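You operate a simulated robot arm through the tools that you are given. There is no shell and no other tool. Be economical: measure what you need, move in short steps, check, and stop when the job is done.

You are at the controls of a simulated two-armed robot. One attempt, no reset.

TASK
Try station 6, take its liner out and cover the empty cup.
Fine: The line is locked off, vented and cold, the plate propped: leave it so. Press close first; use the yellow dust cover; free the lock knob; the liner goes on the high outer mat, handle out.
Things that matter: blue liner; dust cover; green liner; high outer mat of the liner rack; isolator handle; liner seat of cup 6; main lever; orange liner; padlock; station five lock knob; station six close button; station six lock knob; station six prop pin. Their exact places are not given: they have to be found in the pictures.

Only the result counts: the job must be done as asked and must still hold three seconds after the hand-in. Knocking over, shifting, dropping, spilling or breaking anything else fails it. A push-on lid holds only when it is set on centred and level and pressed home; a screw cap is set on level and turned clockwise until tight.

THE ROBOT
Two 7-joint arms with two-finger parallel grippers on one trunk, on a base that drives. Base frame: it is fixed to the floor where the robot stands at the start and does not move with it; the origin is under the middle of the robot, x ahead of it, y to its left, z up. Readings come in mm, degrees, newtons and seconds.
The left shoulder is at the start at [50, 161, 1198], the right one opposite. With the tool pointing down near the work surface each hand reaches from about 100 to 580 mm from the robot's upright axis, wherever it stands, measured 20 degrees to its own side. Places, roughly: green liner [-1000, -750, 1000]; high outer mat of the liner rack [-1000, -200, 1200]; isolator handle [500, -800, 1100]; liner seat of cup 6 [700, 0, 1000]; main lever [400, -800, 700]; station five lock knob [600, 400, 1100]; station six close button [400, 0, 900]; station six lock knob [600, -200, 1100]; station six prop pin (4x14x4 cm) [700, -200, 1000]. Payload 3.43 kg a hand.
The tool frame of a hand sits at the grasp point between the pads (the TCP): z along the fingers, y along the line on which they close. The tips reach 30 mm beyond it. Largest opening 94 mm; finger width 28, thickness 10; the body of the gripper, 50 by 96 mm, starts 55 mm behind the TCP.
Orientation is told as [roll, pitch, yaw] about the base's x, y, z axes, in that order, counted from this pose: with the fingers straight down and closing along the base's y, the tool's x points along the base's -x, its y along +y and its z along -z.

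THE INTERFACE
- The arms move only by the tool arm_command. It takes "left_increments", "right_increments" or both (then of equal length, played together; a hand with none holds still); each is a list of rows, each an object (a shift or turn left out is 0, a gripper value left out holds the last) with "travel": the shift along the tool's x, y, z in units of 20 mm (1.0 is 20 mm), a list of three; "rotation": the turn, a rotation vector about the tool's x, y, z in units of 4 degrees (1.0 is 4 degrees), a list of three; "claw": the finger opening in cm, from 0 to 9.4. In form: [{"travel": [dx, dy, dz], "rotation": [rx, ry, rz], "claw": claw}, ...]. A call has 1 to 10 rows; each row shifts and turns the commanded pose from where the row before left it, along the tool's axes as they then stand. A call with a number of a shift or a turn outside -1 to 1 is refused whole. Rows are played at 5 a second. More than 50 mm and 8.6 degrees between two rows, or a gripper value outside its range, and nothing of the call is played. Where a pose cannot be reached the arm comes as near as it can. A force on the tool above 40 N (or 10 N above the force at the start of the call, whichever is more), or a blocked arm, ends the call early, and 0.2 s more pass. The fingers move at their own pace (about 45 mm/s each) and stop on an object; they squeeze with about 22 N. The grip force told is the motor's: it shows also when the fingers shut on nothing. Time passes only in rows, and 0.2 s behind the last, so rows that do not move let the fingers close. The reply holds the time, the measured pose of the TCP, the force on the tool along the base axes, the opening and the grip force, in the units named above and with some noise, with the torque about the TCP (base axes, N m) and any sound that the robot's microphone picked up, and new pictures: "views" is both (left out), scene, wrist or none (wrist: the cameras of the hands that moved).
- Cameras (640 x 400 px; columns grow to the right, rows downward): "scene" is now at [55, -52.2, 1278.5]; the picture's right is [-0.97, -0.26, 0.00], its down [-0.24, 0.90, -0.36] and it looks along [0.09, -0.35, -0.93] (base axes); focal length 214 px, centre (320, 200). "left" rides on the left gripper at [76, -14, -102] in its tool frame; the picture's right is [0.18, 0.98, 0.00], its down [-0.75, 0.14, -0.64] and it looks along [-0.63, 0.12, 0.77] (tool axes); focal length 243 px, centre (320, 200). "right" rides on the right gripper at [76, 14, -102] in its tool frame; the picture's right is [-0.18, 0.98, 0.00], its down [-0.75, -0.14, -0.64] and it looks along [-0.63, -0.12, 0.77] (tool axes); focal length 243 px, centre (320, 200).
- slide_trunk(by): slides the trunk up (or, below 0, down) by that many mm; the arms and the scene camera ride with it, the base frame stays. It gives what a move gives, with no picture.
- steer(legs): drives the robot by 1 to 6 legs, each [ahead, left, turn to the left] in mm, mm and degrees, along the robot's own axes; the way and the turn of a leg run together, so that a leg with both is an arc; at most 1500 mm and 180 degrees a leg. The arms and the cameras ride along, it lands a little off, and it stops where it bumps. It gives what a move gives, and a new picture of the scene camera.
- head_to(pan, tilt): turns the head with the scene camera to pan (to the left, within 80 degrees either way) and tilt (down, from -29 to 69), counted from straight ahead of the robot. It gives what a move gives, and a new picture of the scene camera.
- locate(camera, pixels): for up to 12 pixels [column, row] of the newest picture of that camera ("zoom" is the newest enlarged one), the place [x, y, z] in the base frame of the surface seen there, good to about 2 mm. No time passes.
- enlarge(camera, box): a new picture of the part [left, top, right, bottom] of that camera's present view, enlarged. No time passes.
- job_done(): hands the job in; it is judged then, once.

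Work in short steps. Measure before you move; look again where a grasp or a placing could have gone wrong, and mend it. You have 80 turns and 260 pictures in all, those below and enlarged ones among them. Open the grippers and draw the arms clear of the work before you hand the job in, unless the task says otherwise; then end with one line.

The tools are called after "Emit:" by a JSON object that holds its "method" and its "body". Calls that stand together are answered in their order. arm_command: Moves the arms, as the interface text tells. Its arguments: {"type":"object","properties":{"left_increments":{"type":"array"},"right_increments":{"type":"array"},"views":{"type":"string","enum":["both","scene","wrist","none"]}},"required":[]} The other tools are called the same way: slide_trunk (by) slides the trunk up or down; steer (legs) drives the base; head_to (pan, tilt) turns the head that bears the scene camera; locate (camera, pixels) gives the place of the surface under pixels of a picture; enlarge (camera, box) takes an enlarged picture of a part of a camera's view; job_done () hands the job in.

At the start:

```text
time: 0.0
left_tool_pos: [438.7, 177.4, 1001.3]
left_tcp_rot: [0.0, 0.1, 0.0]
left_force: [0.3, -0.5, -0.3]
left_torque: [-0.01, 0.02, -0.03]
left_opening: 94.0
left_grasp_force: 0.1
right_tool_pos: [413.6, -228.7, 1000.7]
right_tcp_rot: [0.0, -0.1, -0.1]
right_force: [-0.6, -0.4, 0.7]
right_torque: [-0.01, 0.03, 0.03]
right_opening: 94.0
right_grasp_force: 0.0
trunk travel left (down, up): [-225.0, 42.0]
robot x, y, heading: [-0.9, 1.2, 0.1]
head pan, tilt: [-75.0, 68.8]
```

scene: 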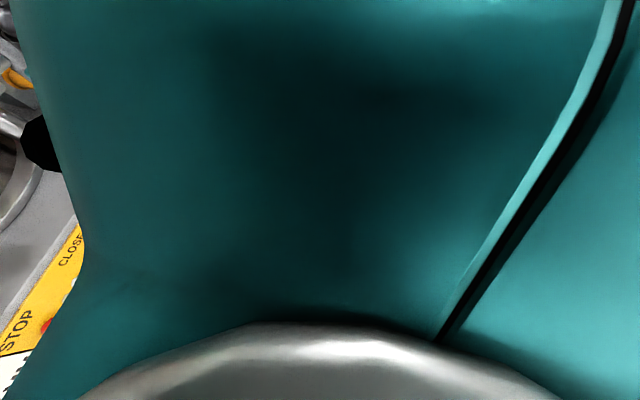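
right: 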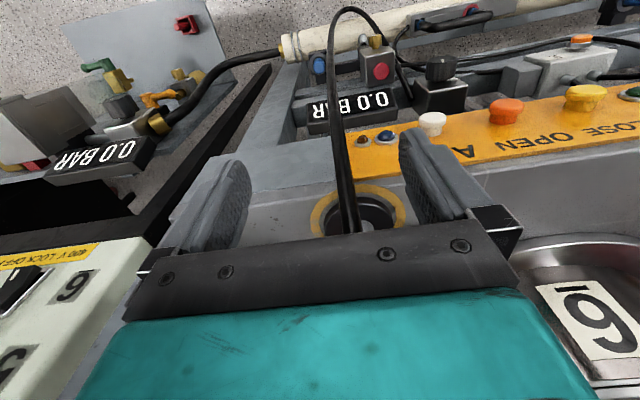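
left: 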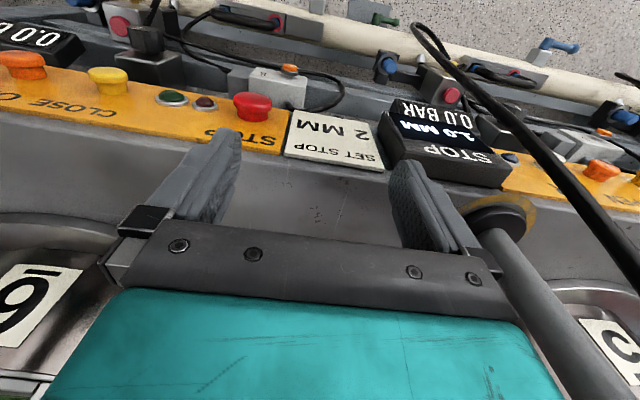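

The head looks at its own shoulder; I turn it ahead to see the station.

Emit:
{"method": "head_to", "body": {"pan": 0, "tilt": 35}}

```text
time: 1.5
left_tool_pos: [439.2, 178.0, 999.6]
left_tcp_rot: [-0.1, 0.0, 0.0]
left_force: [-0.4, -0.1, -0.4]
left_torque: [0.02, 0.0, -0.02]
left_opening: 94.1
left_grasp_force: 0.0
right_tool_pos: [413.8, -227.2, 999.9]
right_tcp_rot: [0.0, 0.0, 0.0]
right_force: [-0.7, 0.5, 0.4]
right_torque: [0.0, 0.01, -0.01]
right_opening: 93.8
right_grasp_force: 0.0
trunk travel left (down, up): [-225.0, 42.0]
robot x, y, heading: [2.4, 1.7, -0.1]
head pan, tilt: [0.0, 35.0]
```

scene: 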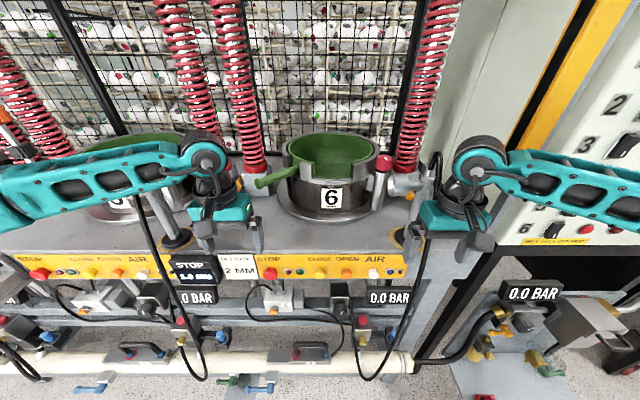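

Cup 6 sits ahead at (330,175), with a green liner whose handle sticks out left. I enlarge for detail.

Emit:
{"method": "enlarge", "body": {"camera": "scene", "box": [220, 100, 460, 250]}}

Emit:
{"method": "enlarge", "body": {"camera": "scene", "box": [160, 220, 420, 382]}}

Emit:
{"method": "enlarge", "body": {"camera": "scene", "box": [400, 80, 640, 400]}}

```text
2.67 times, centred on (340, 175) of scene
```

zoom: 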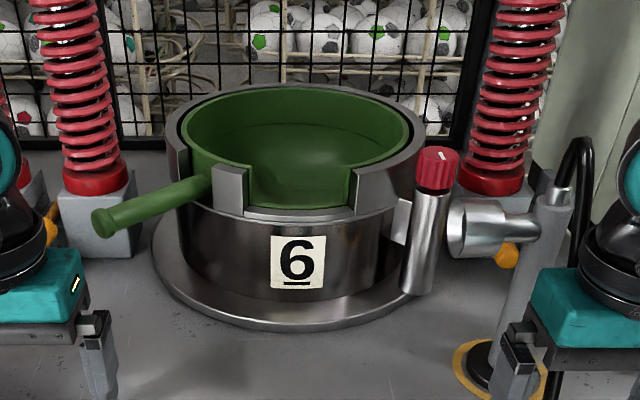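

```text
2.46 times, centred on (290, 301) of scene
```

zoom: 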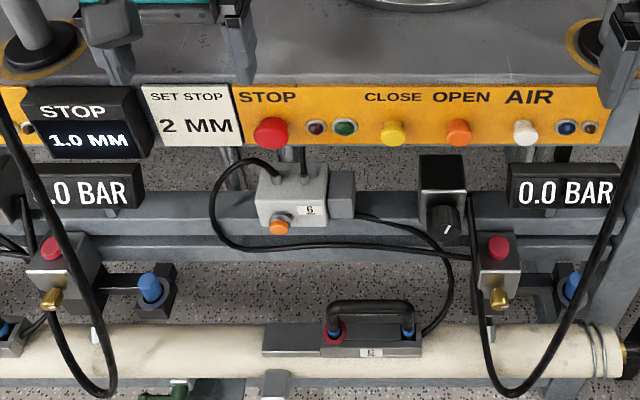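

```text
1.25 times, centred on (520, 240) of scene
```

zoom: 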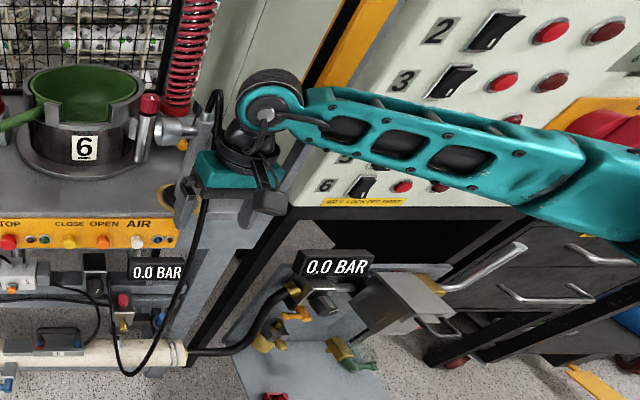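

Red knob at the cup's right, horizontal silver pin at the column (likely the prop pin). I measure cup, handle, knob and close button.

Emit:
{"method": "locate", "body": {"camera": "scene", "pixels": [[383, 161], [378, 200], [403, 185], [262, 184], [285, 175], [320, 273], [346, 273], [332, 150], [320, 178], [355, 178], [331, 200], [245, 240]]}}

Emit:
{"method": "head_to", "body": {"pan": 0, "tilt": 0}}

Emit:
{"method": "head_to", "body": {"pan": -10, "tilt": 60}}

```text
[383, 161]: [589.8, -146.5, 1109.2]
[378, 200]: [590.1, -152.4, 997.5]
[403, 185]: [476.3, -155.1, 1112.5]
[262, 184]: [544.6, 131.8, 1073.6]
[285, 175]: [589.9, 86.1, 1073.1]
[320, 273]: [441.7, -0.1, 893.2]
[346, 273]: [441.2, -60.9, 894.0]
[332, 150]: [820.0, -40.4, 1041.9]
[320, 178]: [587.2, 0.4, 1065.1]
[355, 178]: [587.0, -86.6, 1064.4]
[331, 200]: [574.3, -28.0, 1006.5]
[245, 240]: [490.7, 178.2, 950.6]
```

```text
time: 2.5
left_tool_pos: [438.6, 177.1, 999.9]
left_tcp_rot: [0.0, 0.0, 0.0]
left_force: [0.1, -0.8, 0.0]
left_torque: [0.01, -0.03, -0.02]
left_opening: 93.8
left_grasp_force: 0.1
right_tool_pos: [414.7, -228.3, 1000.2]
right_tcp_rot: [0.0, 0.0, 0.0]
right_force: [0.3, -0.7, 0.4]
right_torque: [0.03, 0.01, 0.0]
right_opening: 94.0
right_grasp_force: 0.1
trunk travel left (down, up): [-225.0, 42.0]
robot x, y, heading: [0.8, 1.3, 0.0]
head pan, tilt: [0.0, 0.0]
```

scene: 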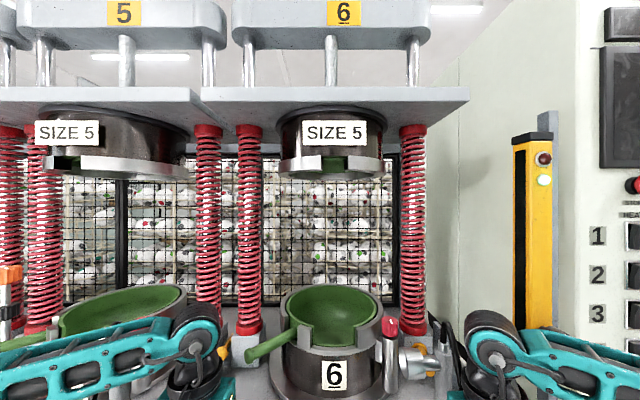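

```text
time: 3.8
left_tool_pos: [438.6, 177.1, 999.0]
left_tcp_rot: [0.0, 0.1, 0.1]
left_force: [0.2, 0.7, 0.6]
left_torque: [0.01, -0.03, -0.01]
left_opening: 94.0
left_grasp_force: 0.1
right_tool_pos: [415.0, -228.7, 999.6]
right_tcp_rot: [0.0, -0.1, -0.1]
right_force: [0.1, 0.1, -0.1]
right_torque: [0.0, -0.02, 0.0]
right_opening: 94.2
right_grasp_force: 0.1
trunk travel left (down, up): [-225.0, 42.0]
robot x, y, heading: [-1.8, 1.7, 0.0]
head pan, tilt: [-10.0, 60.0]
```

scene: 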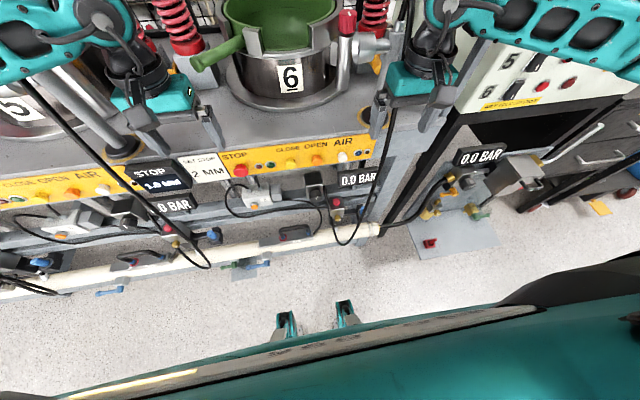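

Yellow CLOSE button is at about (294,160) here. I enlarge and measure the panel's slope and the knob.

Emit:
{"method": "enlarge", "body": {"camera": "scene", "box": [210, 125, 390, 225]}}

Emit:
{"method": "locate", "body": {"camera": "zoom", "pixels": [[294, 112], [294, 128], [296, 140], [290, 92], [240, 100], [240, 165], [480, 70], [480, 125], [345, 80], [391, 121]]}}

Emit:
{"method": "enlarge", "body": {"camera": "scene", "box": [190, 0, 430, 120]}}

```text
3.56 times, centred on (300, 175) of scene
```

zoom: 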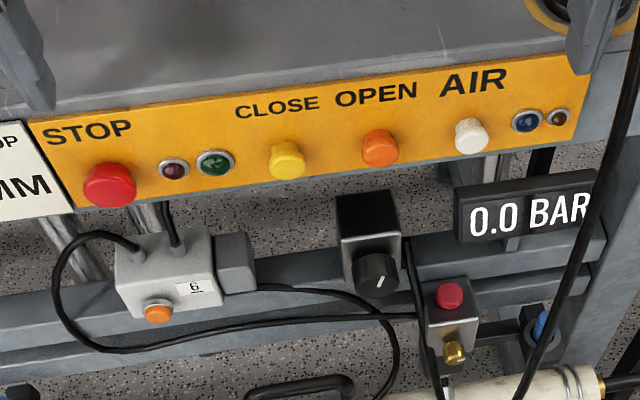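

```text
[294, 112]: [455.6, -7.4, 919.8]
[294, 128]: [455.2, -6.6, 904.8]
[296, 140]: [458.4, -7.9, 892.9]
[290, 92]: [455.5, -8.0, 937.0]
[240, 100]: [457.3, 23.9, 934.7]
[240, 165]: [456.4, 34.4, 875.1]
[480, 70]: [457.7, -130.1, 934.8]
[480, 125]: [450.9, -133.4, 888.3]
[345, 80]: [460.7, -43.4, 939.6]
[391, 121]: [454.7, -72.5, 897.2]
```

```text
2.67 times, centred on (310, 60) of scene
```

zoom: 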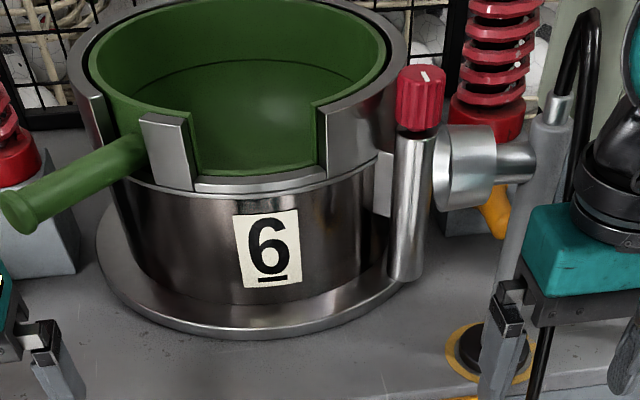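

The panel is vertical (x≈456), with CLOSE protruding to x≈441 at y≈0, z≈893. I shut the left fingers and bring the hand in front of it, above first.

Emit:
{"method": "arm_command", "body": {"left_increments": [{"travel": [1, -1, 0], "claw": 0}, {"travel": [1, -1, 0]}, {"travel": [0, -1, 0]}, {"travel": [0, -1, 0]}, {"travel": [0, -1, 0]}, {"travel": [0, -1, 0]}, {"travel": [0, -1, 0]}, {"travel": [0, -1, 0]}, {"travel": [0, -0.9, 0]}, {"travel": [0, 0, 0.5]}], "views": "both"}}

```text
time: 6.0
left_tool_pos: [398.5, -0.4, 989.8]
left_tcp_rot: [0.1, 0.0, 0.0]
left_force: [0.3, 0.0, 0.4]
left_torque: [0.02, 0.02, 0.0]
left_opening: 0.3
left_grasp_force: 22.1
right_tool_pos: [413.7, -229.2, 1000.0]
right_tcp_rot: [0.0, 0.0, -0.2]
right_force: [-0.7, -0.3, -0.7]
right_torque: [0.03, 0.02, 0.02]
right_opening: 94.1
right_grasp_force: 0.1
trunk travel left (down, up): [-225.0, 42.0]
robot x, y, heading: [0.3, 1.2, 0.1]
head pan, tilt: [-10.0, 60.0]
```

scene: 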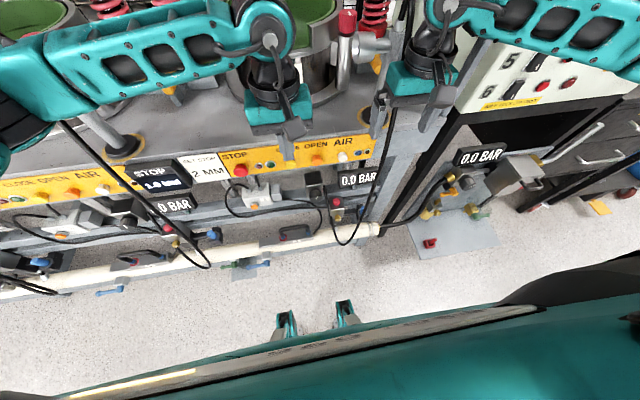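
left: 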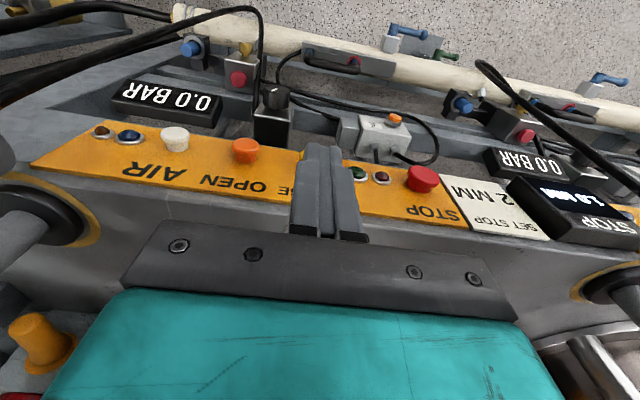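

The closed fingers line up with the yellow CLOSE button (hidden behind them between OPEN and the lamps). I lower to z≈915 and then push ahead gently.

Emit:
{"method": "arm_command", "body": {"left_increments": [{"travel": [0, 0, 1]}, {"travel": [0, 0, 1]}, {"travel": [0, 0, 1]}, {"travel": [0, 0, 0.65]}, {"travel": [-0.7, 0, 0]}, {"travel": [-0.5, 0, 0]}], "views": "both"}}

```text
time: 7.4
left_tool_pos: [423.1, -1.5, 916.2]
left_tcp_rot: [0.0, 0.0, 0.0]
left_force: [0.3, 0.2, 0.6]
left_torque: [-0.01, 0.0, 0.0]
left_opening: 0.0
left_grasp_force: 21.9
right_tool_pos: [414.4, -228.5, 1000.2]
right_tcp_rot: [0.0, 0.0, 0.0]
right_force: [-0.6, -0.1, 0.0]
right_torque: [0.02, -0.03, 0.02]
right_opening: 94.3
right_grasp_force: 0.1
trunk travel left (down, up): [-225.0, 42.0]
robot x, y, heading: [-0.0, -2.1, -0.0]
head pan, tilt: [-10.0, 60.0]
```

scene: 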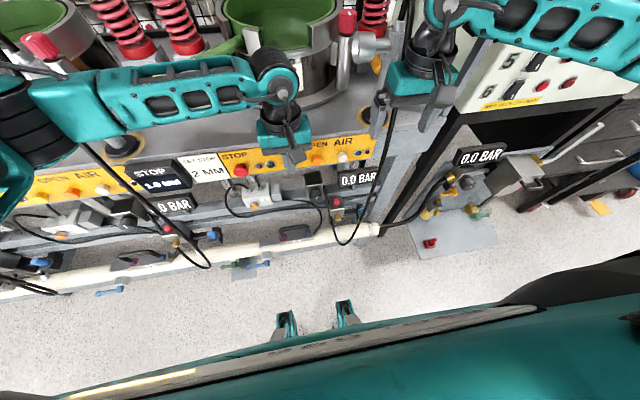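
left: 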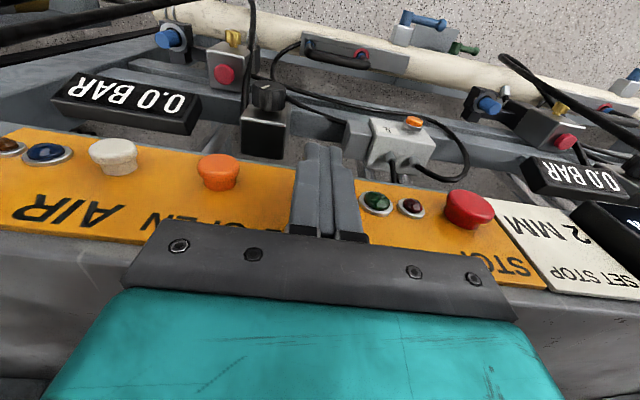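

Contact is near (TCP x 423); I push on in small steps and watch the force and sound.

Emit:
{"method": "arm_command", "body": {"left_increments": [{"travel": [-0.2, 0, 0]}, {"travel": [-0.2, 0, 0]}, {"travel": [-0.15, 0, 0]}, {"travel": [0, 0, 0]}], "views": "none"}}

```text
time: 8.4
left_tool_pos: [432.2, 0.7, 916.9]
left_tcp_rot: [0.1, 0.0, 0.0]
left_force: [-9.5, 3.4, -0.7]
left_torque: [0.13, 0.23, 0.1]
left_opening: 0.3
left_grasp_force: 22.3
right_tool_pos: [413.7, -227.4, 1000.5]
right_tcp_rot: [0.0, 0.0, 0.0]
right_force: [0.2, -1.0, 0.3]
right_torque: [0.0, 0.0, 0.03]
right_opening: 94.0
right_grasp_force: 0.1
trunk travel left (down, up): [-225.0, 42.0]
robot x, y, heading: [-0.3, -0.2, 0.0]
head pan, tilt: [-10.0, 60.0]
heard: click
```

A click was heard: CLOSE is pressed. I back off, lift the left hand, return it to the left, and raise the right hand toward the knob for a look.

Emit:
{"method": "arm_command", "body": {"left_increments": [{"travel": [1, 0, 0]}, {"travel": [1, 0, 0]}, {"travel": [0.5, 0, -1]}, {"travel": [0, 0, -1]}, {"travel": [0, 0.5, -1]}, {"travel": [0, 1, -1]}, {"travel": [0, 1, -1]}, {"travel": [0, 1, -1]}, {"travel": [0, 1, -1]}, {"travel": [0, 1, -1]}], "right_increments": [{"travel": [0, 0, -1]}, {"travel": [0, 0, -1]}, {"travel": [0, 0, -1]}, {"travel": [0, 0, -1]}, {"travel": [0, 0, -1]}, {"travel": [0, 0, -1]}, {"travel": [0, 0, -1]}, {"travel": [0, 0, -1]}, {"travel": [0, 0, -1]}, {"travel": [0, 1, -1]}], "views": "both"}}

Emit:
{"method": "head_to", "body": {"pan": -10, "tilt": 40}}

```text
time: 10.6
left_tool_pos: [382.1, 111.8, 1077.1]
left_tcp_rot: [-0.1, 0.1, 0.0]
left_force: [0.1, 0.7, 0.5]
left_torque: [0.01, 0.01, -0.02]
left_opening: 0.2
left_grasp_force: 21.8
right_tool_pos: [413.6, -206.5, 1200.0]
right_tcp_rot: [0.0, 0.0, -0.1]
right_force: [-0.9, 0.3, 0.0]
right_torque: [-0.01, -0.02, 0.03]
right_opening: 94.2
right_grasp_force: 0.0
trunk travel left (down, up): [-225.0, 42.0]
robot x, y, heading: [-2.1, 2.9, -0.1]
head pan, tilt: [-10.0, 60.0]
```

scene: 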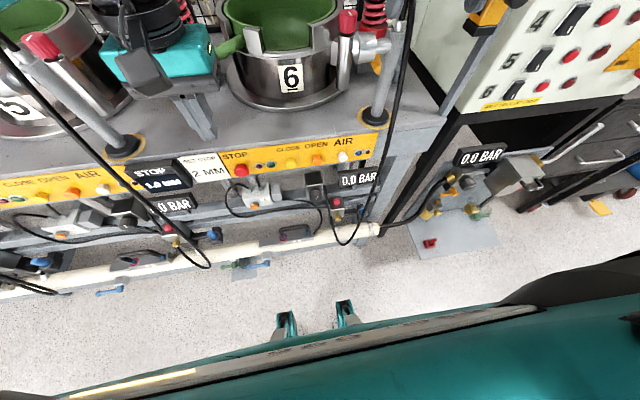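
right: 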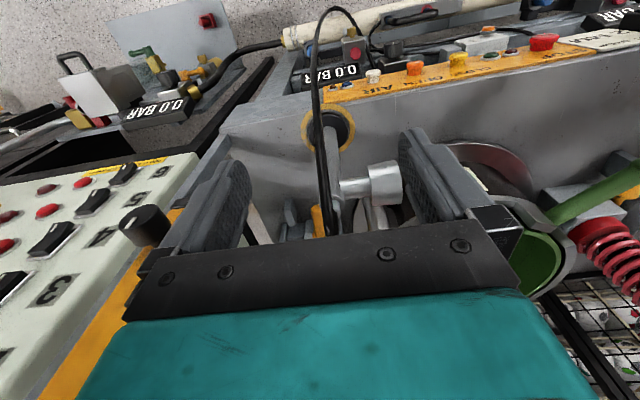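
left: 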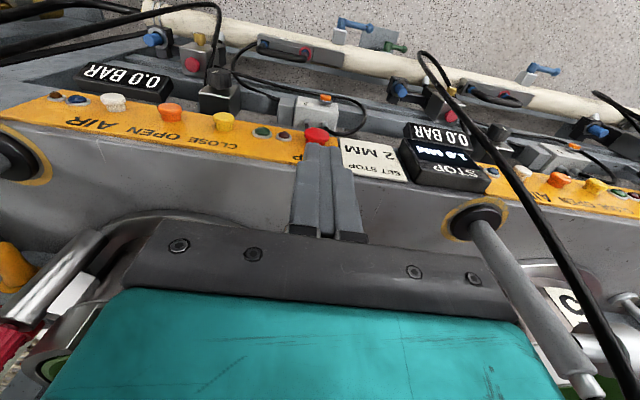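

```text
time: 11.4
left_tool_pos: [382.4, 111.0, 1077.0]
left_tcp_rot: [0.0, 0.1, 0.0]
left_force: [0.1, -0.3, -0.2]
left_torque: [-0.03, -0.01, 0.03]
left_opening: 0.0
left_grasp_force: 22.0
right_tool_pos: [414.6, -208.1, 1199.2]
right_tcp_rot: [0.0, 0.0, -0.1]
right_force: [0.6, 0.4, 0.0]
right_torque: [0.0, -0.01, -0.01]
right_opening: 94.0
right_grasp_force: 0.1
trunk travel left (down, up): [-225.0, 42.0]
robot x, y, heading: [-2.5, 1.8, 0.0]
head pan, tilt: [-10.0, 40.0]
```

scene: 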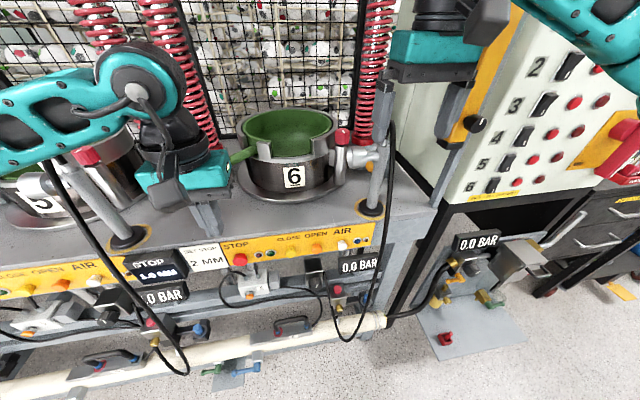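

Left-hand view is out of the way; I enlarge both knobs for their marks and the parts around them.

Emit:
{"method": "enlarge", "body": {"camera": "scene", "box": [300, 110, 420, 220]}}

Emit:
{"method": "locate", "body": {"camera": "zoom", "pixels": [[213, 128], [213, 165], [203, 240], [186, 320], [186, 232], [330, 245], [395, 240], [425, 225], [420, 270], [390, 450], [185, 215], [460, 130]]}}

Emit:
{"method": "enlarge", "body": {"camera": "scene", "box": [0, 120, 160, 220]}}

```text
3.64 times, centred on (360, 165) of scene
```

zoom: 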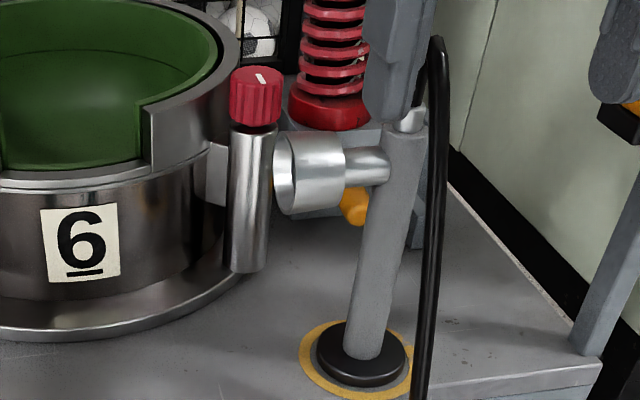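

```text
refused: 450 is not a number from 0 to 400
```

```text
4.00 times, centred on (80, 170) of scene
```

zoom: 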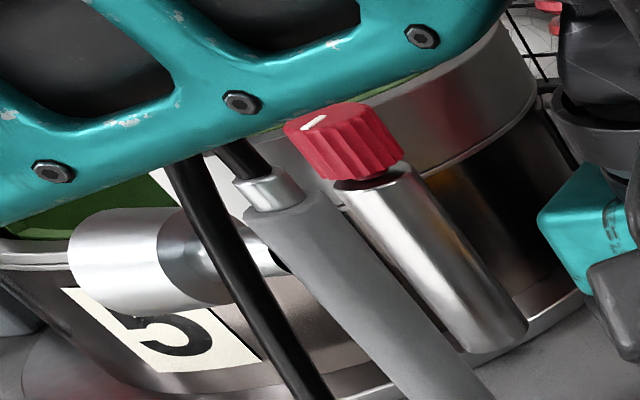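

Knob is at scene (348,134); its white mark points away from the robot. I measure the knob and the obstacles near it.

Emit:
{"method": "locate", "body": {"camera": "scene", "pixels": [[343, 131], [349, 129], [343, 139], [337, 139], [349, 139], [346, 155], [359, 158], [375, 157], [376, 144], [378, 150], [366, 168], [341, 155]]}}

Emit:
{"method": "enlarge", "body": {"camera": "right", "box": [280, 100, 440, 240]}}

```text
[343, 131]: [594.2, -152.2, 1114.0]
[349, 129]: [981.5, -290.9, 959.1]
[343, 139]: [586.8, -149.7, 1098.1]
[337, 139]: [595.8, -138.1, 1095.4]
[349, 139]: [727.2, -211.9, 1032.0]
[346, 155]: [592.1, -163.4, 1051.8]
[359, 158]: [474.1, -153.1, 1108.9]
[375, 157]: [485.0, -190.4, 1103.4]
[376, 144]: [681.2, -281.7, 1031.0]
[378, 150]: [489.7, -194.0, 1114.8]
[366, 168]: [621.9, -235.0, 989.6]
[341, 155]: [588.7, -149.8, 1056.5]
```

```text
2.86 times, centred on (360, 170) of right
```

zoom: 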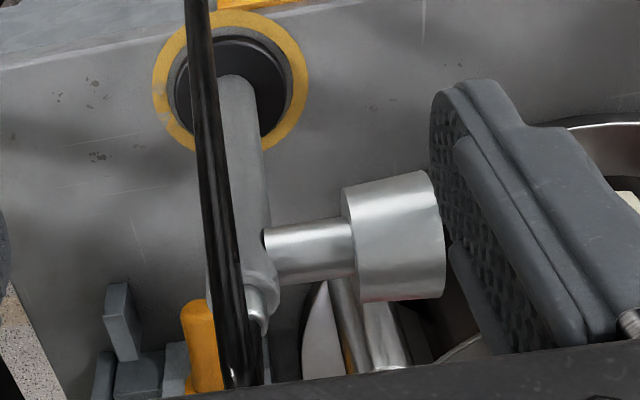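

I check how high the black hose runs near the knob.

Emit:
{"method": "locate", "body": {"camera": "scene", "pixels": [[386, 150], [389, 130], [391, 122], [386, 125], [390, 160], [387, 190], [380, 250], [366, 310], [387, 121]]}}

Emit:
{"method": "enlarge", "body": {"camera": "scene", "box": [340, 60, 480, 160]}}

Emit:
{"method": "locate", "body": {"camera": "right", "pixels": [[333, 50], [325, 20], [318, 60], [318, 100], [323, 150], [327, 200], [335, 230], [343, 8], [365, 20]]}}

```text
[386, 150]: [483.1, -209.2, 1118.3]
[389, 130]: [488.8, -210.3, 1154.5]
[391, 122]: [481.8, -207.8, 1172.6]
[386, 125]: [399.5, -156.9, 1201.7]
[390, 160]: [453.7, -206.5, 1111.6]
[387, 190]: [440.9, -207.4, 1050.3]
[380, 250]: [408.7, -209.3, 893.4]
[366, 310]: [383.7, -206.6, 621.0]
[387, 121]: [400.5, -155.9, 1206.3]
```

```text
4.00 times, centred on (410, 110) of scene
```

zoom: 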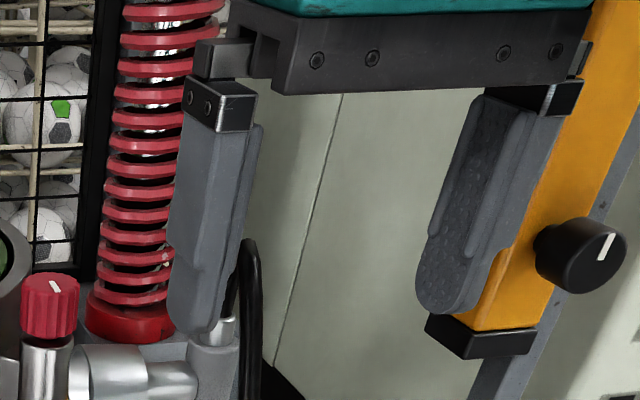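

```text
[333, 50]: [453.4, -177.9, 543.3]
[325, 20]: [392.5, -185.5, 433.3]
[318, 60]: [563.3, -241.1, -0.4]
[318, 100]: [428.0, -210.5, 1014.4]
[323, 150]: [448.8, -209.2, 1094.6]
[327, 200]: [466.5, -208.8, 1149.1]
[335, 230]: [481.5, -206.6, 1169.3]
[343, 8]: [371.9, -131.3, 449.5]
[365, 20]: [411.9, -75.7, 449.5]
```

The hose tops out at z≈1180 near (483,-208). I measure the cup rim and liner next, then raise the right hand.

Emit:
{"method": "locate", "body": {"camera": "scene", "pixels": [[333, 138], [331, 128], [290, 110], [246, 125], [303, 143], [318, 142], [300, 157], [320, 155], [285, 158], [252, 145], [285, 130], [243, 152]]}}

Emit:
{"method": "enlarge", "body": {"camera": "scene", "box": [220, 90, 360, 190]}}

Emit:
{"method": "arm_command", "body": {"right_increments": [{"travel": [0, 0, -1]}, {"travel": [0, 0, -1]}, {"travel": [-1, 0, -1]}, {"travel": [-1, 0, 0]}, {"travel": [-1, 0, 0]}, {"travel": [-1, 0, 0]}, {"travel": [-1, 1, 0]}, {"travel": [0, 1, 0]}, {"travel": [0, 1, 0]}], "views": "wrist"}}

```text
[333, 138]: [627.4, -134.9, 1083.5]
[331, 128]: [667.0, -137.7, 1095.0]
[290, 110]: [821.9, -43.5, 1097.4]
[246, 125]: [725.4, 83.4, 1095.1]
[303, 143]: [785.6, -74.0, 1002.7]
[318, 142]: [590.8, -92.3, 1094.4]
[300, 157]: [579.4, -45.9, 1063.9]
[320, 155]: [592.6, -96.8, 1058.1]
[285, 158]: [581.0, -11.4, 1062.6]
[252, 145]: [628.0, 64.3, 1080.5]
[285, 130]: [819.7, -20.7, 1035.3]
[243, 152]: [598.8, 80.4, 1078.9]
```

```text
4.00 times, centred on (290, 140) of scene
```

zoom: 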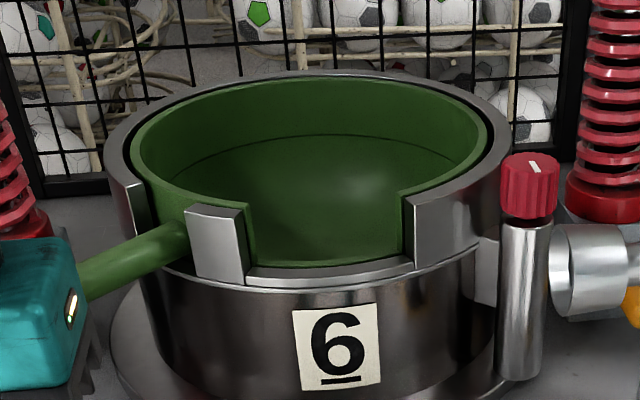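

```text
time: 13.4
left_tool_pos: [383.5, 110.0, 1076.9]
left_tcp_rot: [0.0, 0.0, 0.0]
left_force: [0.0, 0.5, -0.8]
left_torque: [0.01, 0.03, 0.0]
left_opening: 0.3
left_grasp_force: 21.6
right_tool_pos: [515.5, -147.9, 1260.2]
right_tcp_rot: [0.0, 0.0, -0.1]
right_force: [0.8, 0.2, 0.3]
right_torque: [0.01, -0.02, -0.01]
right_opening: 94.0
right_grasp_force: 0.1
trunk travel left (down, up): [-225.0, 42.0]
robot x, y, heading: [-2.7, 3.0, 0.1]
head pan, tilt: [-10.0, 40.0]
```

right: 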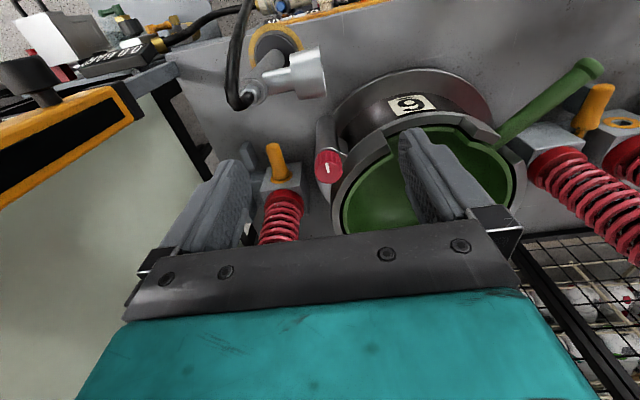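

Knob visible at (330,165). I enlarge and locate it.

Emit:
{"method": "enlarge", "body": {"camera": "right", "box": [250, 80, 410, 230]}}

Emit:
{"method": "locate", "body": {"camera": "right", "pixels": [[328, 168], [320, 160], [322, 180], [337, 180], [340, 162], [330, 152], [320, 168], [343, 170], [328, 184]]}}

```text
2.67 times, centred on (330, 155) of right
```

zoom: 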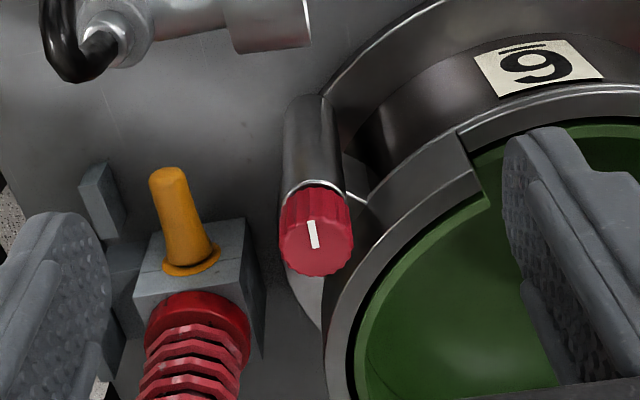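

```text
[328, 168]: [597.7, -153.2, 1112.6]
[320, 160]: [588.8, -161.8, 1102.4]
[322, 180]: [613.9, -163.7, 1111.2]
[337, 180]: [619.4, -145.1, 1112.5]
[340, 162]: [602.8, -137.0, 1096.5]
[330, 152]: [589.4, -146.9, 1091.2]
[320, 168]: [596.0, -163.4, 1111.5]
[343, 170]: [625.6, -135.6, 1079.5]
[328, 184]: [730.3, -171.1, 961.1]
```

Knob axis ≈ (604,-153), top z≈1113, radius ≈14. I move over it with 42 mm opening and come down to z≈1150.

Emit:
{"method": "arm_command", "body": {"right_increments": [{"travel": [-1, 0, 0], "claw": 4.2}, {"travel": [-1, 0, 0]}, {"travel": [-1, -0.25, 0]}, {"travel": [-1, 0, 0.5]}, {"travel": [-0.42, 0, 1]}, {"travel": [0, 0, 1]}, {"travel": [0, 0, 1]}, {"travel": [0, 0, 1]}, {"travel": [0, 0, 1]}], "views": "both"}}

```text
time: 15.4
left_tool_pos: [382.8, 110.2, 1076.1]
left_tcp_rot: [0.0, 0.0, 0.0]
left_force: [0.2, 0.6, -0.3]
left_torque: [-0.05, 0.0, -0.01]
left_opening: 0.0
left_grasp_force: 22.0
right_tool_pos: [603.3, -153.2, 1150.2]
right_tcp_rot: [0.0, 0.0, -0.1]
right_force: [0.0, 0.6, -0.2]
right_torque: [-0.01, 0.01, 0.0]
right_opening: 42.0
right_grasp_force: 0.1
trunk travel left (down, up): [-225.0, 42.0]
robot x, y, heading: [-4.1, 2.4, 0.0]
head pan, tilt: [-10.0, 40.0]
```

scene: 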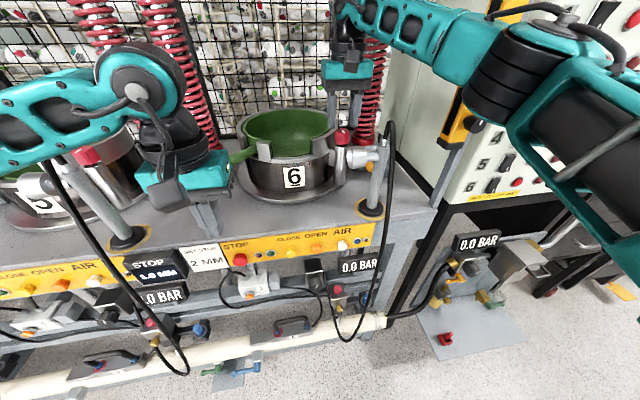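
right: 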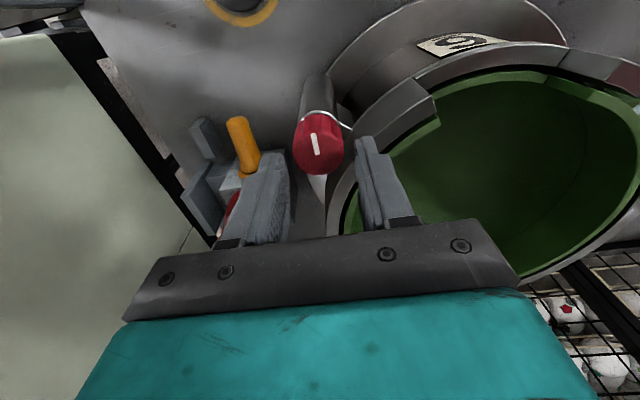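

Fingers straddle the knob at (318,145) in the wrist view; I recheck its place.

Emit:
{"method": "locate", "body": {"camera": "right", "pixels": [[316, 145], [298, 150], [338, 150], [318, 168], [318, 122], [300, 135], [336, 135]]}}

Emit:
{"method": "enlarge", "body": {"camera": "right", "box": [250, 90, 410, 190]}}

```text
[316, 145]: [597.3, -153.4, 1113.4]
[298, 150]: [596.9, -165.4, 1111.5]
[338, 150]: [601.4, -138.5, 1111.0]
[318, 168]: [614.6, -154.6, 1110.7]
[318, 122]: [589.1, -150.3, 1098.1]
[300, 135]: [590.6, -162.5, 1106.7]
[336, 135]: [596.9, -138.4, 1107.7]
```

```text
4.00 times, centred on (330, 140) of right
```

zoom: 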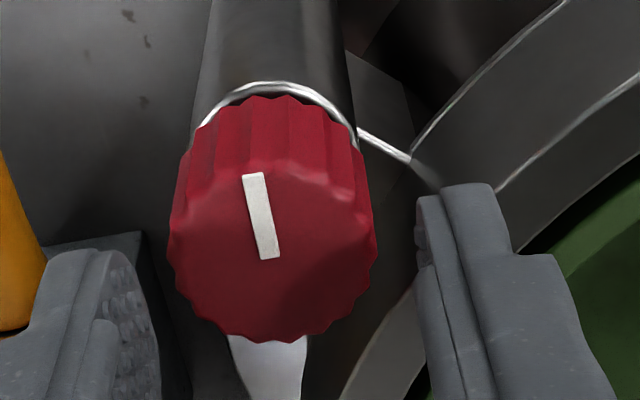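

Centre confirmed at ≈(602,-152). I lower to z≈1121 and close.

Emit:
{"method": "arm_command", "body": {"right_increments": [{"travel": [0.05, 0.05, 0.7]}, {"travel": [0, 0, 0.75]}, {"travel": [0, 0, 0], "claw": 0}, {"travel": [0, 0, 0]}, {"travel": [0, 0, 0]}], "views": "wrist"}}

```text
time: 16.4
left_tool_pos: [381.4, 108.5, 1077.5]
left_tcp_rot: [0.0, -0.1, 0.0]
left_force: [-0.7, -0.3, -0.7]
left_torque: [0.05, -0.02, -0.02]
left_opening: 0.3
left_grasp_force: 21.8
right_tool_pos: [602.4, -154.7, 1128.4]
right_tcp_rot: [0.3, -1.0, -0.5]
right_force: [-4.3, -7.3, 10.6]
right_torque: [-0.35, 0.54, -0.05]
right_opening: 33.5
right_grasp_force: 21.4
trunk travel left (down, up): [-225.0, 42.0]
robot x, y, heading: [0.5, -1.5, -0.2]
head pan, tilt: [-10.0, 40.0]
stopped in row 4 (right hand): the force on the tool passed its limit at 41 N (the readings are from after the stop); the commanded pose is now the measured one
```

right: 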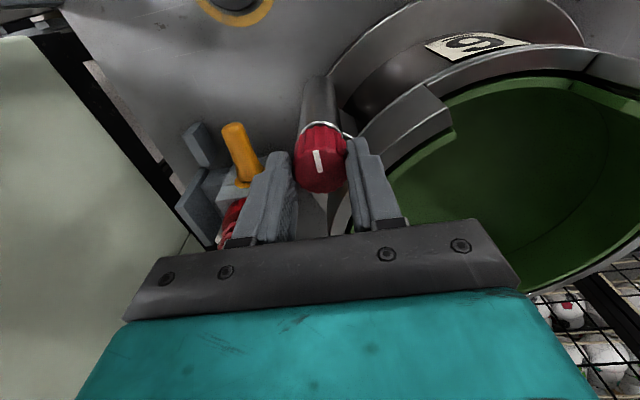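

The stop shows contact; I look closely before going on.

Emit:
{"method": "enlarge", "body": {"camera": "right", "box": [220, 90, 440, 240]}}

Emit:
{"method": "enlarge", "body": {"camera": "scene", "box": [290, 70, 410, 180]}}

```text
2.67 times, centred on (330, 165) of right
```

zoom: 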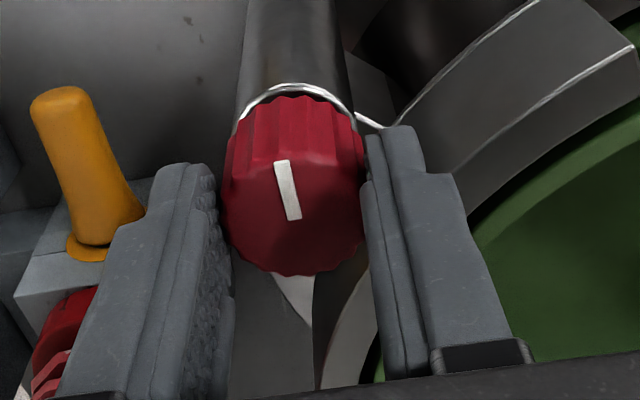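

```text
3.64 times, centred on (350, 125) of scene
```

zoom: 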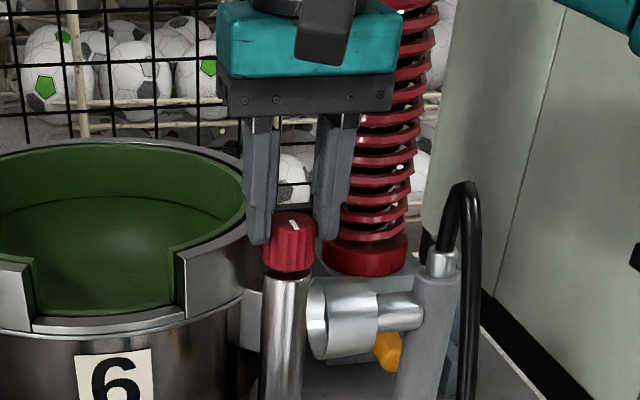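

The inner finger caught the cup rim. I open, rise, and yaw +40° so the fingers close along the cup's tangent.

Emit:
{"method": "arm_command", "body": {"right_increments": [{"travel": [0, 0, -0.1], "claw": 4.6}, {"travel": [0, 0, -1]}, {"rotation": [0, 0, -1]}, {"rotation": [0, 0, -1]}, {"rotation": [0, 0, -1]}, {"rotation": [0, 0, -1]}, {"rotation": [0, 0, -1]}, {"rotation": [0, 0, -1]}, {"rotation": [0, 0, -1]}, {"rotation": [0, 0, -1]}], "views": "wrist"}}

```text
time: 18.6
left_tool_pos: [382.6, 108.8, 1077.2]
left_tcp_rot: [0.0, 0.1, 0.1]
left_force: [0.4, 0.1, 0.0]
left_torque: [0.01, -0.04, 0.0]
left_opening: 0.0
left_grasp_force: 21.6
right_tool_pos: [603.3, -152.5, 1148.9]
right_tcp_rot: [-0.1, -0.9, 19.8]
right_force: [0.1, 0.2, 0.6]
right_torque: [0.0, 0.0, -0.02]
right_opening: 46.0
right_grasp_force: 0.0
right hand out of reach, approached as far as the arm can: row 8, 9, 10
trunk travel left (down, up): [-225.0, 42.0]
robot x, y, heading: [0.3, 0.5, 0.0]
head pan, tilt: [-10.0, 40.0]
```

right: 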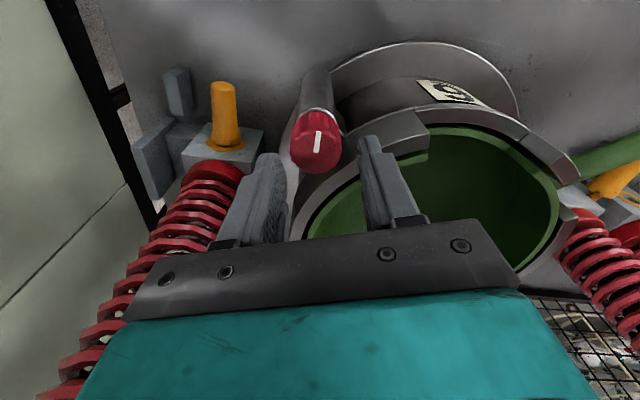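

Yaw is limited to about +20° here, so I'll grip from a negative yaw with tips just above the rim and turn counter-clockwise back. I yaw the other way first.

Emit:
{"method": "arm_command", "body": {"right_increments": [{"rotation": [0, 0, 1]}, {"rotation": [0, 0, 1]}, {"rotation": [0, 0, 1]}, {"rotation": [0, 0, 1]}, {"rotation": [0, 0, 1]}, {"rotation": [0, 0, 1]}, {"rotation": [0, 0, 1]}, {"rotation": [0, 0, 1]}, {"rotation": [0, 0, 1]}, {"rotation": [0, 0, 1]}], "views": "none"}}

Emit:
{"method": "arm_command", "body": {"right_increments": [{"rotation": [0, 0, 1]}, {"rotation": [0, 0, 1]}, {"rotation": [0, 0, 1]}, {"rotation": [0, 0, 1]}, {"rotation": [0, 0, 1]}, {"rotation": [0, 0, 1]}, {"rotation": [0, 0, 1]}, {"rotation": [0, 0, 1]}, {"rotation": [0, 0, 1]}, {"rotation": [0, 0, 1]}], "views": "wrist"}}

```text
time: 20.8
left_tool_pos: [384.0, 109.8, 1077.6]
left_tcp_rot: [0.0, 0.0, -0.1]
left_force: [0.1, 0.0, 1.1]
left_torque: [0.01, 0.02, 0.0]
left_opening: 0.0
left_grasp_force: 22.4
right_tool_pos: [602.9, -152.1, 1149.5]
right_tcp_rot: [0.5, -0.6, -20.3]
right_force: [-0.1, 1.0, 0.5]
right_torque: [-0.04, 0.0, 0.0]
right_opening: 46.1
right_grasp_force: 0.1
trunk travel left (down, up): [-225.0, 42.0]
robot x, y, heading: [0.6, -2.9, -0.3]
head pan, tilt: [-10.0, 40.0]
```

```text
time: 23.0
left_tool_pos: [384.3, 110.0, 1077.5]
left_tcp_rot: [0.1, 0.0, -0.1]
left_force: [0.8, 0.9, 0.2]
left_torque: [0.0, -0.02, -0.01]
left_opening: 0.1
left_grasp_force: 22.0
right_tool_pos: [602.2, -152.0, 1149.3]
right_tcp_rot: [1.0, -0.1, -60.3]
right_force: [0.1, -0.4, 0.0]
right_torque: [-0.01, 0.01, -0.02]
right_opening: 46.2
right_grasp_force: 0.0
trunk travel left (down, up): [-225.0, 42.0]
robot x, y, heading: [2.6, 1.5, 0.2]
head pan, tilt: [-10.0, 40.0]
```

right: 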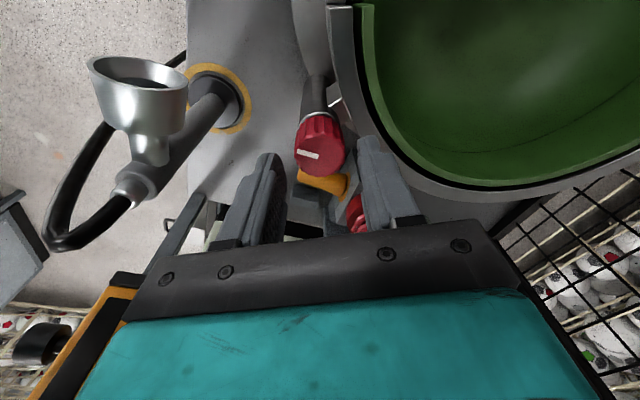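

Negative yaw works. I turn on toward -120°, closer to the cup's tangent.

Emit:
{"method": "arm_command", "body": {"right_increments": [{"rotation": [0, 0, 1]}, {"rotation": [0, 0, 1]}, {"rotation": [0, 0, 1]}, {"rotation": [0, 0, 1]}, {"rotation": [0, 0, 1]}, {"rotation": [0, 0, 1]}, {"rotation": [0, 0, 1]}, {"rotation": [0, 0, 1]}, {"rotation": [0, 0, 1]}, {"rotation": [0, 0, 1]}], "views": "none"}}

Emit:
{"method": "arm_command", "body": {"right_increments": [{"rotation": [0, 0, 1]}, {"rotation": [0, 0, 1]}, {"rotation": [0, 0, 1]}, {"rotation": [0, 0, 1]}, {"rotation": [0, 0, 1]}], "views": "both"}}

```text
time: 25.2
left_tool_pos: [383.2, 110.8, 1077.5]
left_tcp_rot: [0.0, 0.1, 0.1]
left_force: [-0.7, -0.8, -0.1]
left_torque: [0.01, 0.01, 0.02]
left_opening: 0.2
left_grasp_force: 21.8
right_tool_pos: [603.0, -152.9, 1149.7]
right_tcp_rot: [0.7, 0.6, -100.4]
right_force: [-0.1, 0.4, 0.2]
right_torque: [-0.04, 0.01, -0.01]
right_opening: 46.1
right_grasp_force: 0.0
trunk travel left (down, up): [-225.0, 42.0]
robot x, y, heading: [-2.1, -1.8, -0.3]
head pan, tilt: [-10.0, 40.0]
```

```text
time: 26.4
left_tool_pos: [384.1, 111.1, 1077.3]
left_tcp_rot: [-0.1, 0.0, 0.0]
left_force: [-0.1, -0.5, 0.2]
left_torque: [0.01, -0.01, -0.01]
left_opening: 0.1
left_grasp_force: 22.2
right_tool_pos: [602.7, -152.0, 1150.0]
right_tcp_rot: [0.6, 0.8, -120.3]
right_force: [0.3, 0.0, 0.6]
right_torque: [0.02, 0.01, -0.04]
right_opening: 46.3
right_grasp_force: 0.1
trunk travel left (down, up): [-225.0, 42.0]
robot x, y, heading: [4.2, 1.7, -0.1]
head pan, tilt: [-10.0, 40.0]
```

scene: 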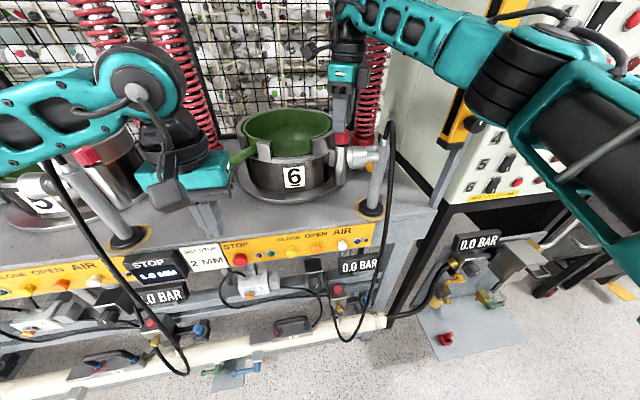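
right: 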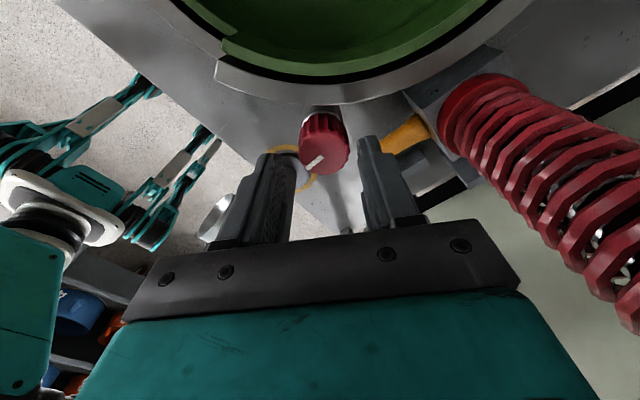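

The fingers now straddle along the tangent with nothing beneath. I go down ~30 mm and close.

Emit:
{"method": "arm_command", "body": {"right_increments": [{"travel": [0, 0, 0.75]}, {"travel": [0, 0, 0.75]}, {"claw": 0}, {}, {}], "views": "wrist"}}

```text
time: 27.6
left_tool_pos: [384.4, 109.6, 1076.9]
left_tcp_rot: [0.0, 0.0, 0.0]
left_force: [-0.1, -0.2, -0.8]
left_torque: [0.02, 0.02, 0.01]
left_opening: 0.0
left_grasp_force: 22.1
right_tool_pos: [605.0, -152.7, 1118.8]
right_tcp_rot: [0.6, 0.8, -120.3]
right_force: [15.9, -4.9, 6.2]
right_torque: [0.21, 0.21, 0.04]
right_opening: 33.3
right_grasp_force: 45.2
trunk travel left (down, up): [-225.0, 42.0]
robot x, y, heading: [1.0, 3.3, -0.3]
head pan, tilt: [-10.0, 40.0]
```

right: 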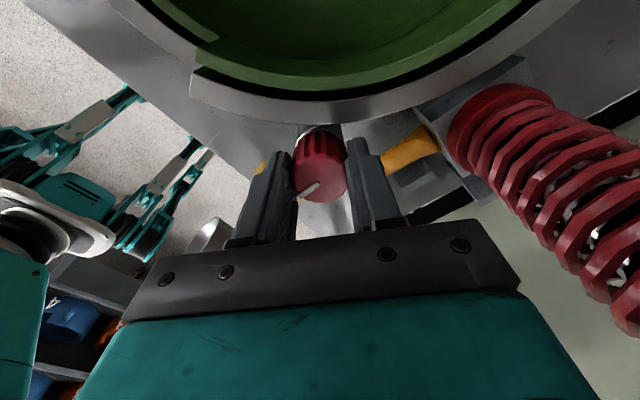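

Knob is gripped (33 mm); the side force shows ~2–3 mm offset, which I relieve, then turn counter-clockwise in steps.

Emit:
{"method": "arm_command", "body": {"right_increments": [{"travel": [0.06, 0.12, 0]}, {"rotation": [0, 0, -0.5]}, {"rotation": [0, 0, -1]}, {"rotation": [0, 0, -1]}, {"rotation": [0, 0, -1]}, {"rotation": [0, 0, -1]}], "views": "wrist"}}

```text
time: 29.0
left_tool_pos: [381.9, 109.2, 1076.8]
left_tcp_rot: [0.1, 0.0, 0.1]
left_force: [0.5, 1.3, -0.1]
left_torque: [0.03, 0.02, -0.02]
left_opening: 0.0
left_grasp_force: 21.5
right_tool_pos: [604.9, -153.2, 1118.5]
right_tcp_rot: [0.7, 0.5, -102.1]
right_force: [-5.8, -8.4, 2.8]
right_torque: [1.01, 1.08, -0.02]
right_opening: 33.1
right_grasp_force: 44.9
trunk travel left (down, up): [-225.0, 42.0]
robot x, y, heading: [0.1, 3.8, 0.2]
head pan, tilt: [-10.0, 40.0]
```

right: 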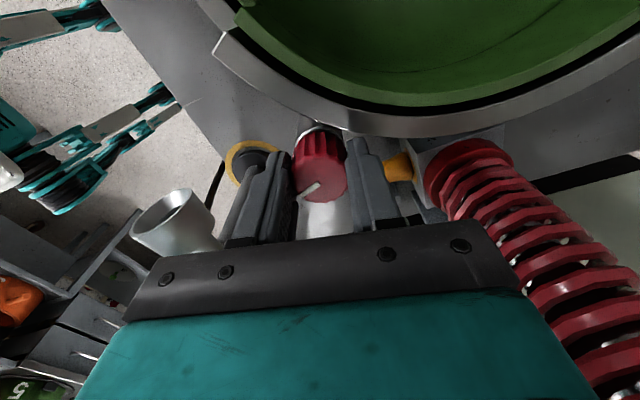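

The mark stays fixed to the fingers, so the knob turns freely with little torque. I keep turning.

Emit:
{"method": "arm_command", "body": {"right_increments": [{"rotation": [0, 0, -1]}, {"rotation": [0, 0, -1]}, {"rotation": [0, 0, -1]}, {"rotation": [0, 0, -1]}, {"rotation": [0, 0, -1]}, {"rotation": [0, 0, -1]}, {"rotation": [0, 0, -1]}, {"rotation": [0, 0, -1]}], "views": "wrist"}}

Emit:
{"method": "arm_command", "body": {"right_increments": [{"rotation": [0, 0, -1]}, {"rotation": [0, 0, -1]}, {"rotation": [0, 0, -1]}, {"rotation": [0, 0, -1]}, {"rotation": [0, 0, -1]}, {"rotation": [0, 0, -1]}, {"rotation": [0, 0, -1]}, {"rotation": [0, 0, -1]}], "views": "both"}}

```text
time: 30.8
left_tool_pos: [383.3, 109.4, 1078.3]
left_tcp_rot: [0.2, -0.2, 0.0]
left_force: [0.6, 0.1, -0.2]
left_torque: [0.01, 0.0, 0.02]
left_opening: 0.0
left_grasp_force: 22.4
right_tool_pos: [604.8, -154.3, 1118.8]
right_tcp_rot: [0.6, -0.1, -70.1]
right_force: [-13.0, -8.2, -5.2]
right_torque: [-0.89, 0.92, -0.48]
right_opening: 33.0
right_grasp_force: 45.3
trunk travel left (down, up): [-225.0, 42.0]
robot x, y, heading: [3.8, 0.7, 0.1]
head pan, tilt: [-10.0, 40.0]
```

right: 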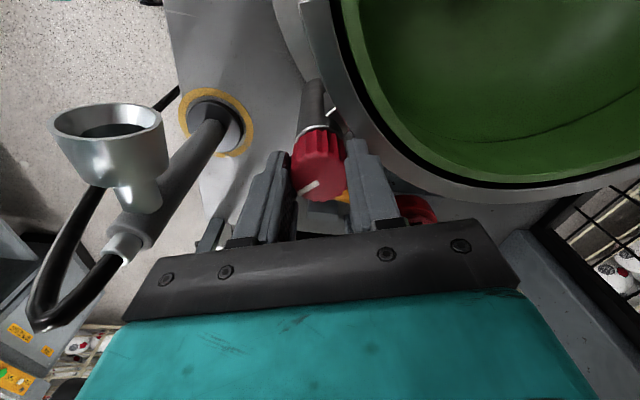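

```text
time: 32.6
left_tool_pos: [384.5, 108.1, 1077.2]
left_tcp_rot: [0.1, -0.1, 0.0]
left_force: [0.1, 0.1, -0.9]
left_torque: [0.0, 0.02, 0.02]
left_opening: 0.4
left_grasp_force: 21.6
right_tool_pos: [605.6, -156.1, 1120.2]
right_tcp_rot: [0.7, -0.4, -38.2]
right_force: [-2.6, -17.7, 0.1]
right_torque: [-0.34, 1.72, 0.0]
right_opening: 33.2
right_grasp_force: 44.9
trunk travel left (down, up): [-225.0, 42.0]
robot x, y, heading: [-0.6, -4.4, -0.1]
head pan, tilt: [-10.0, 40.0]
```

scene: 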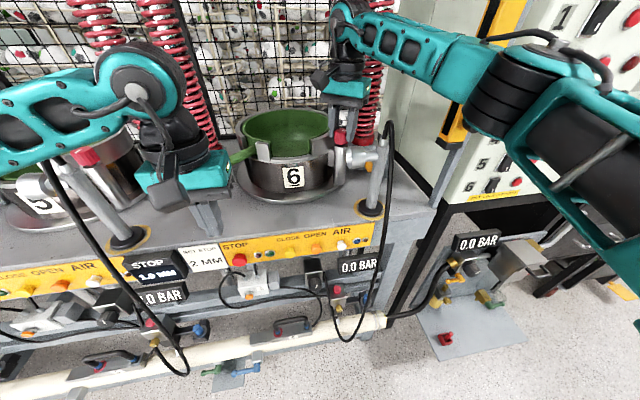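
right: 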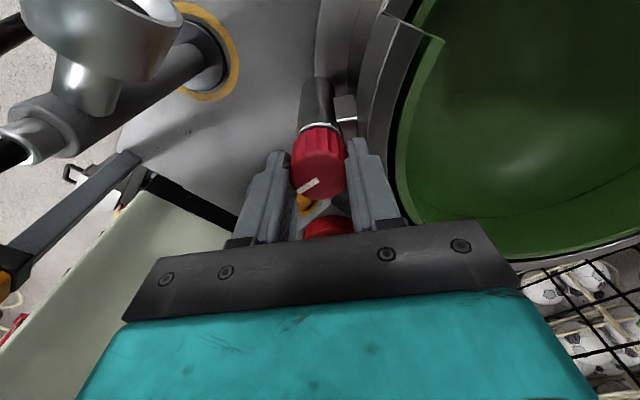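

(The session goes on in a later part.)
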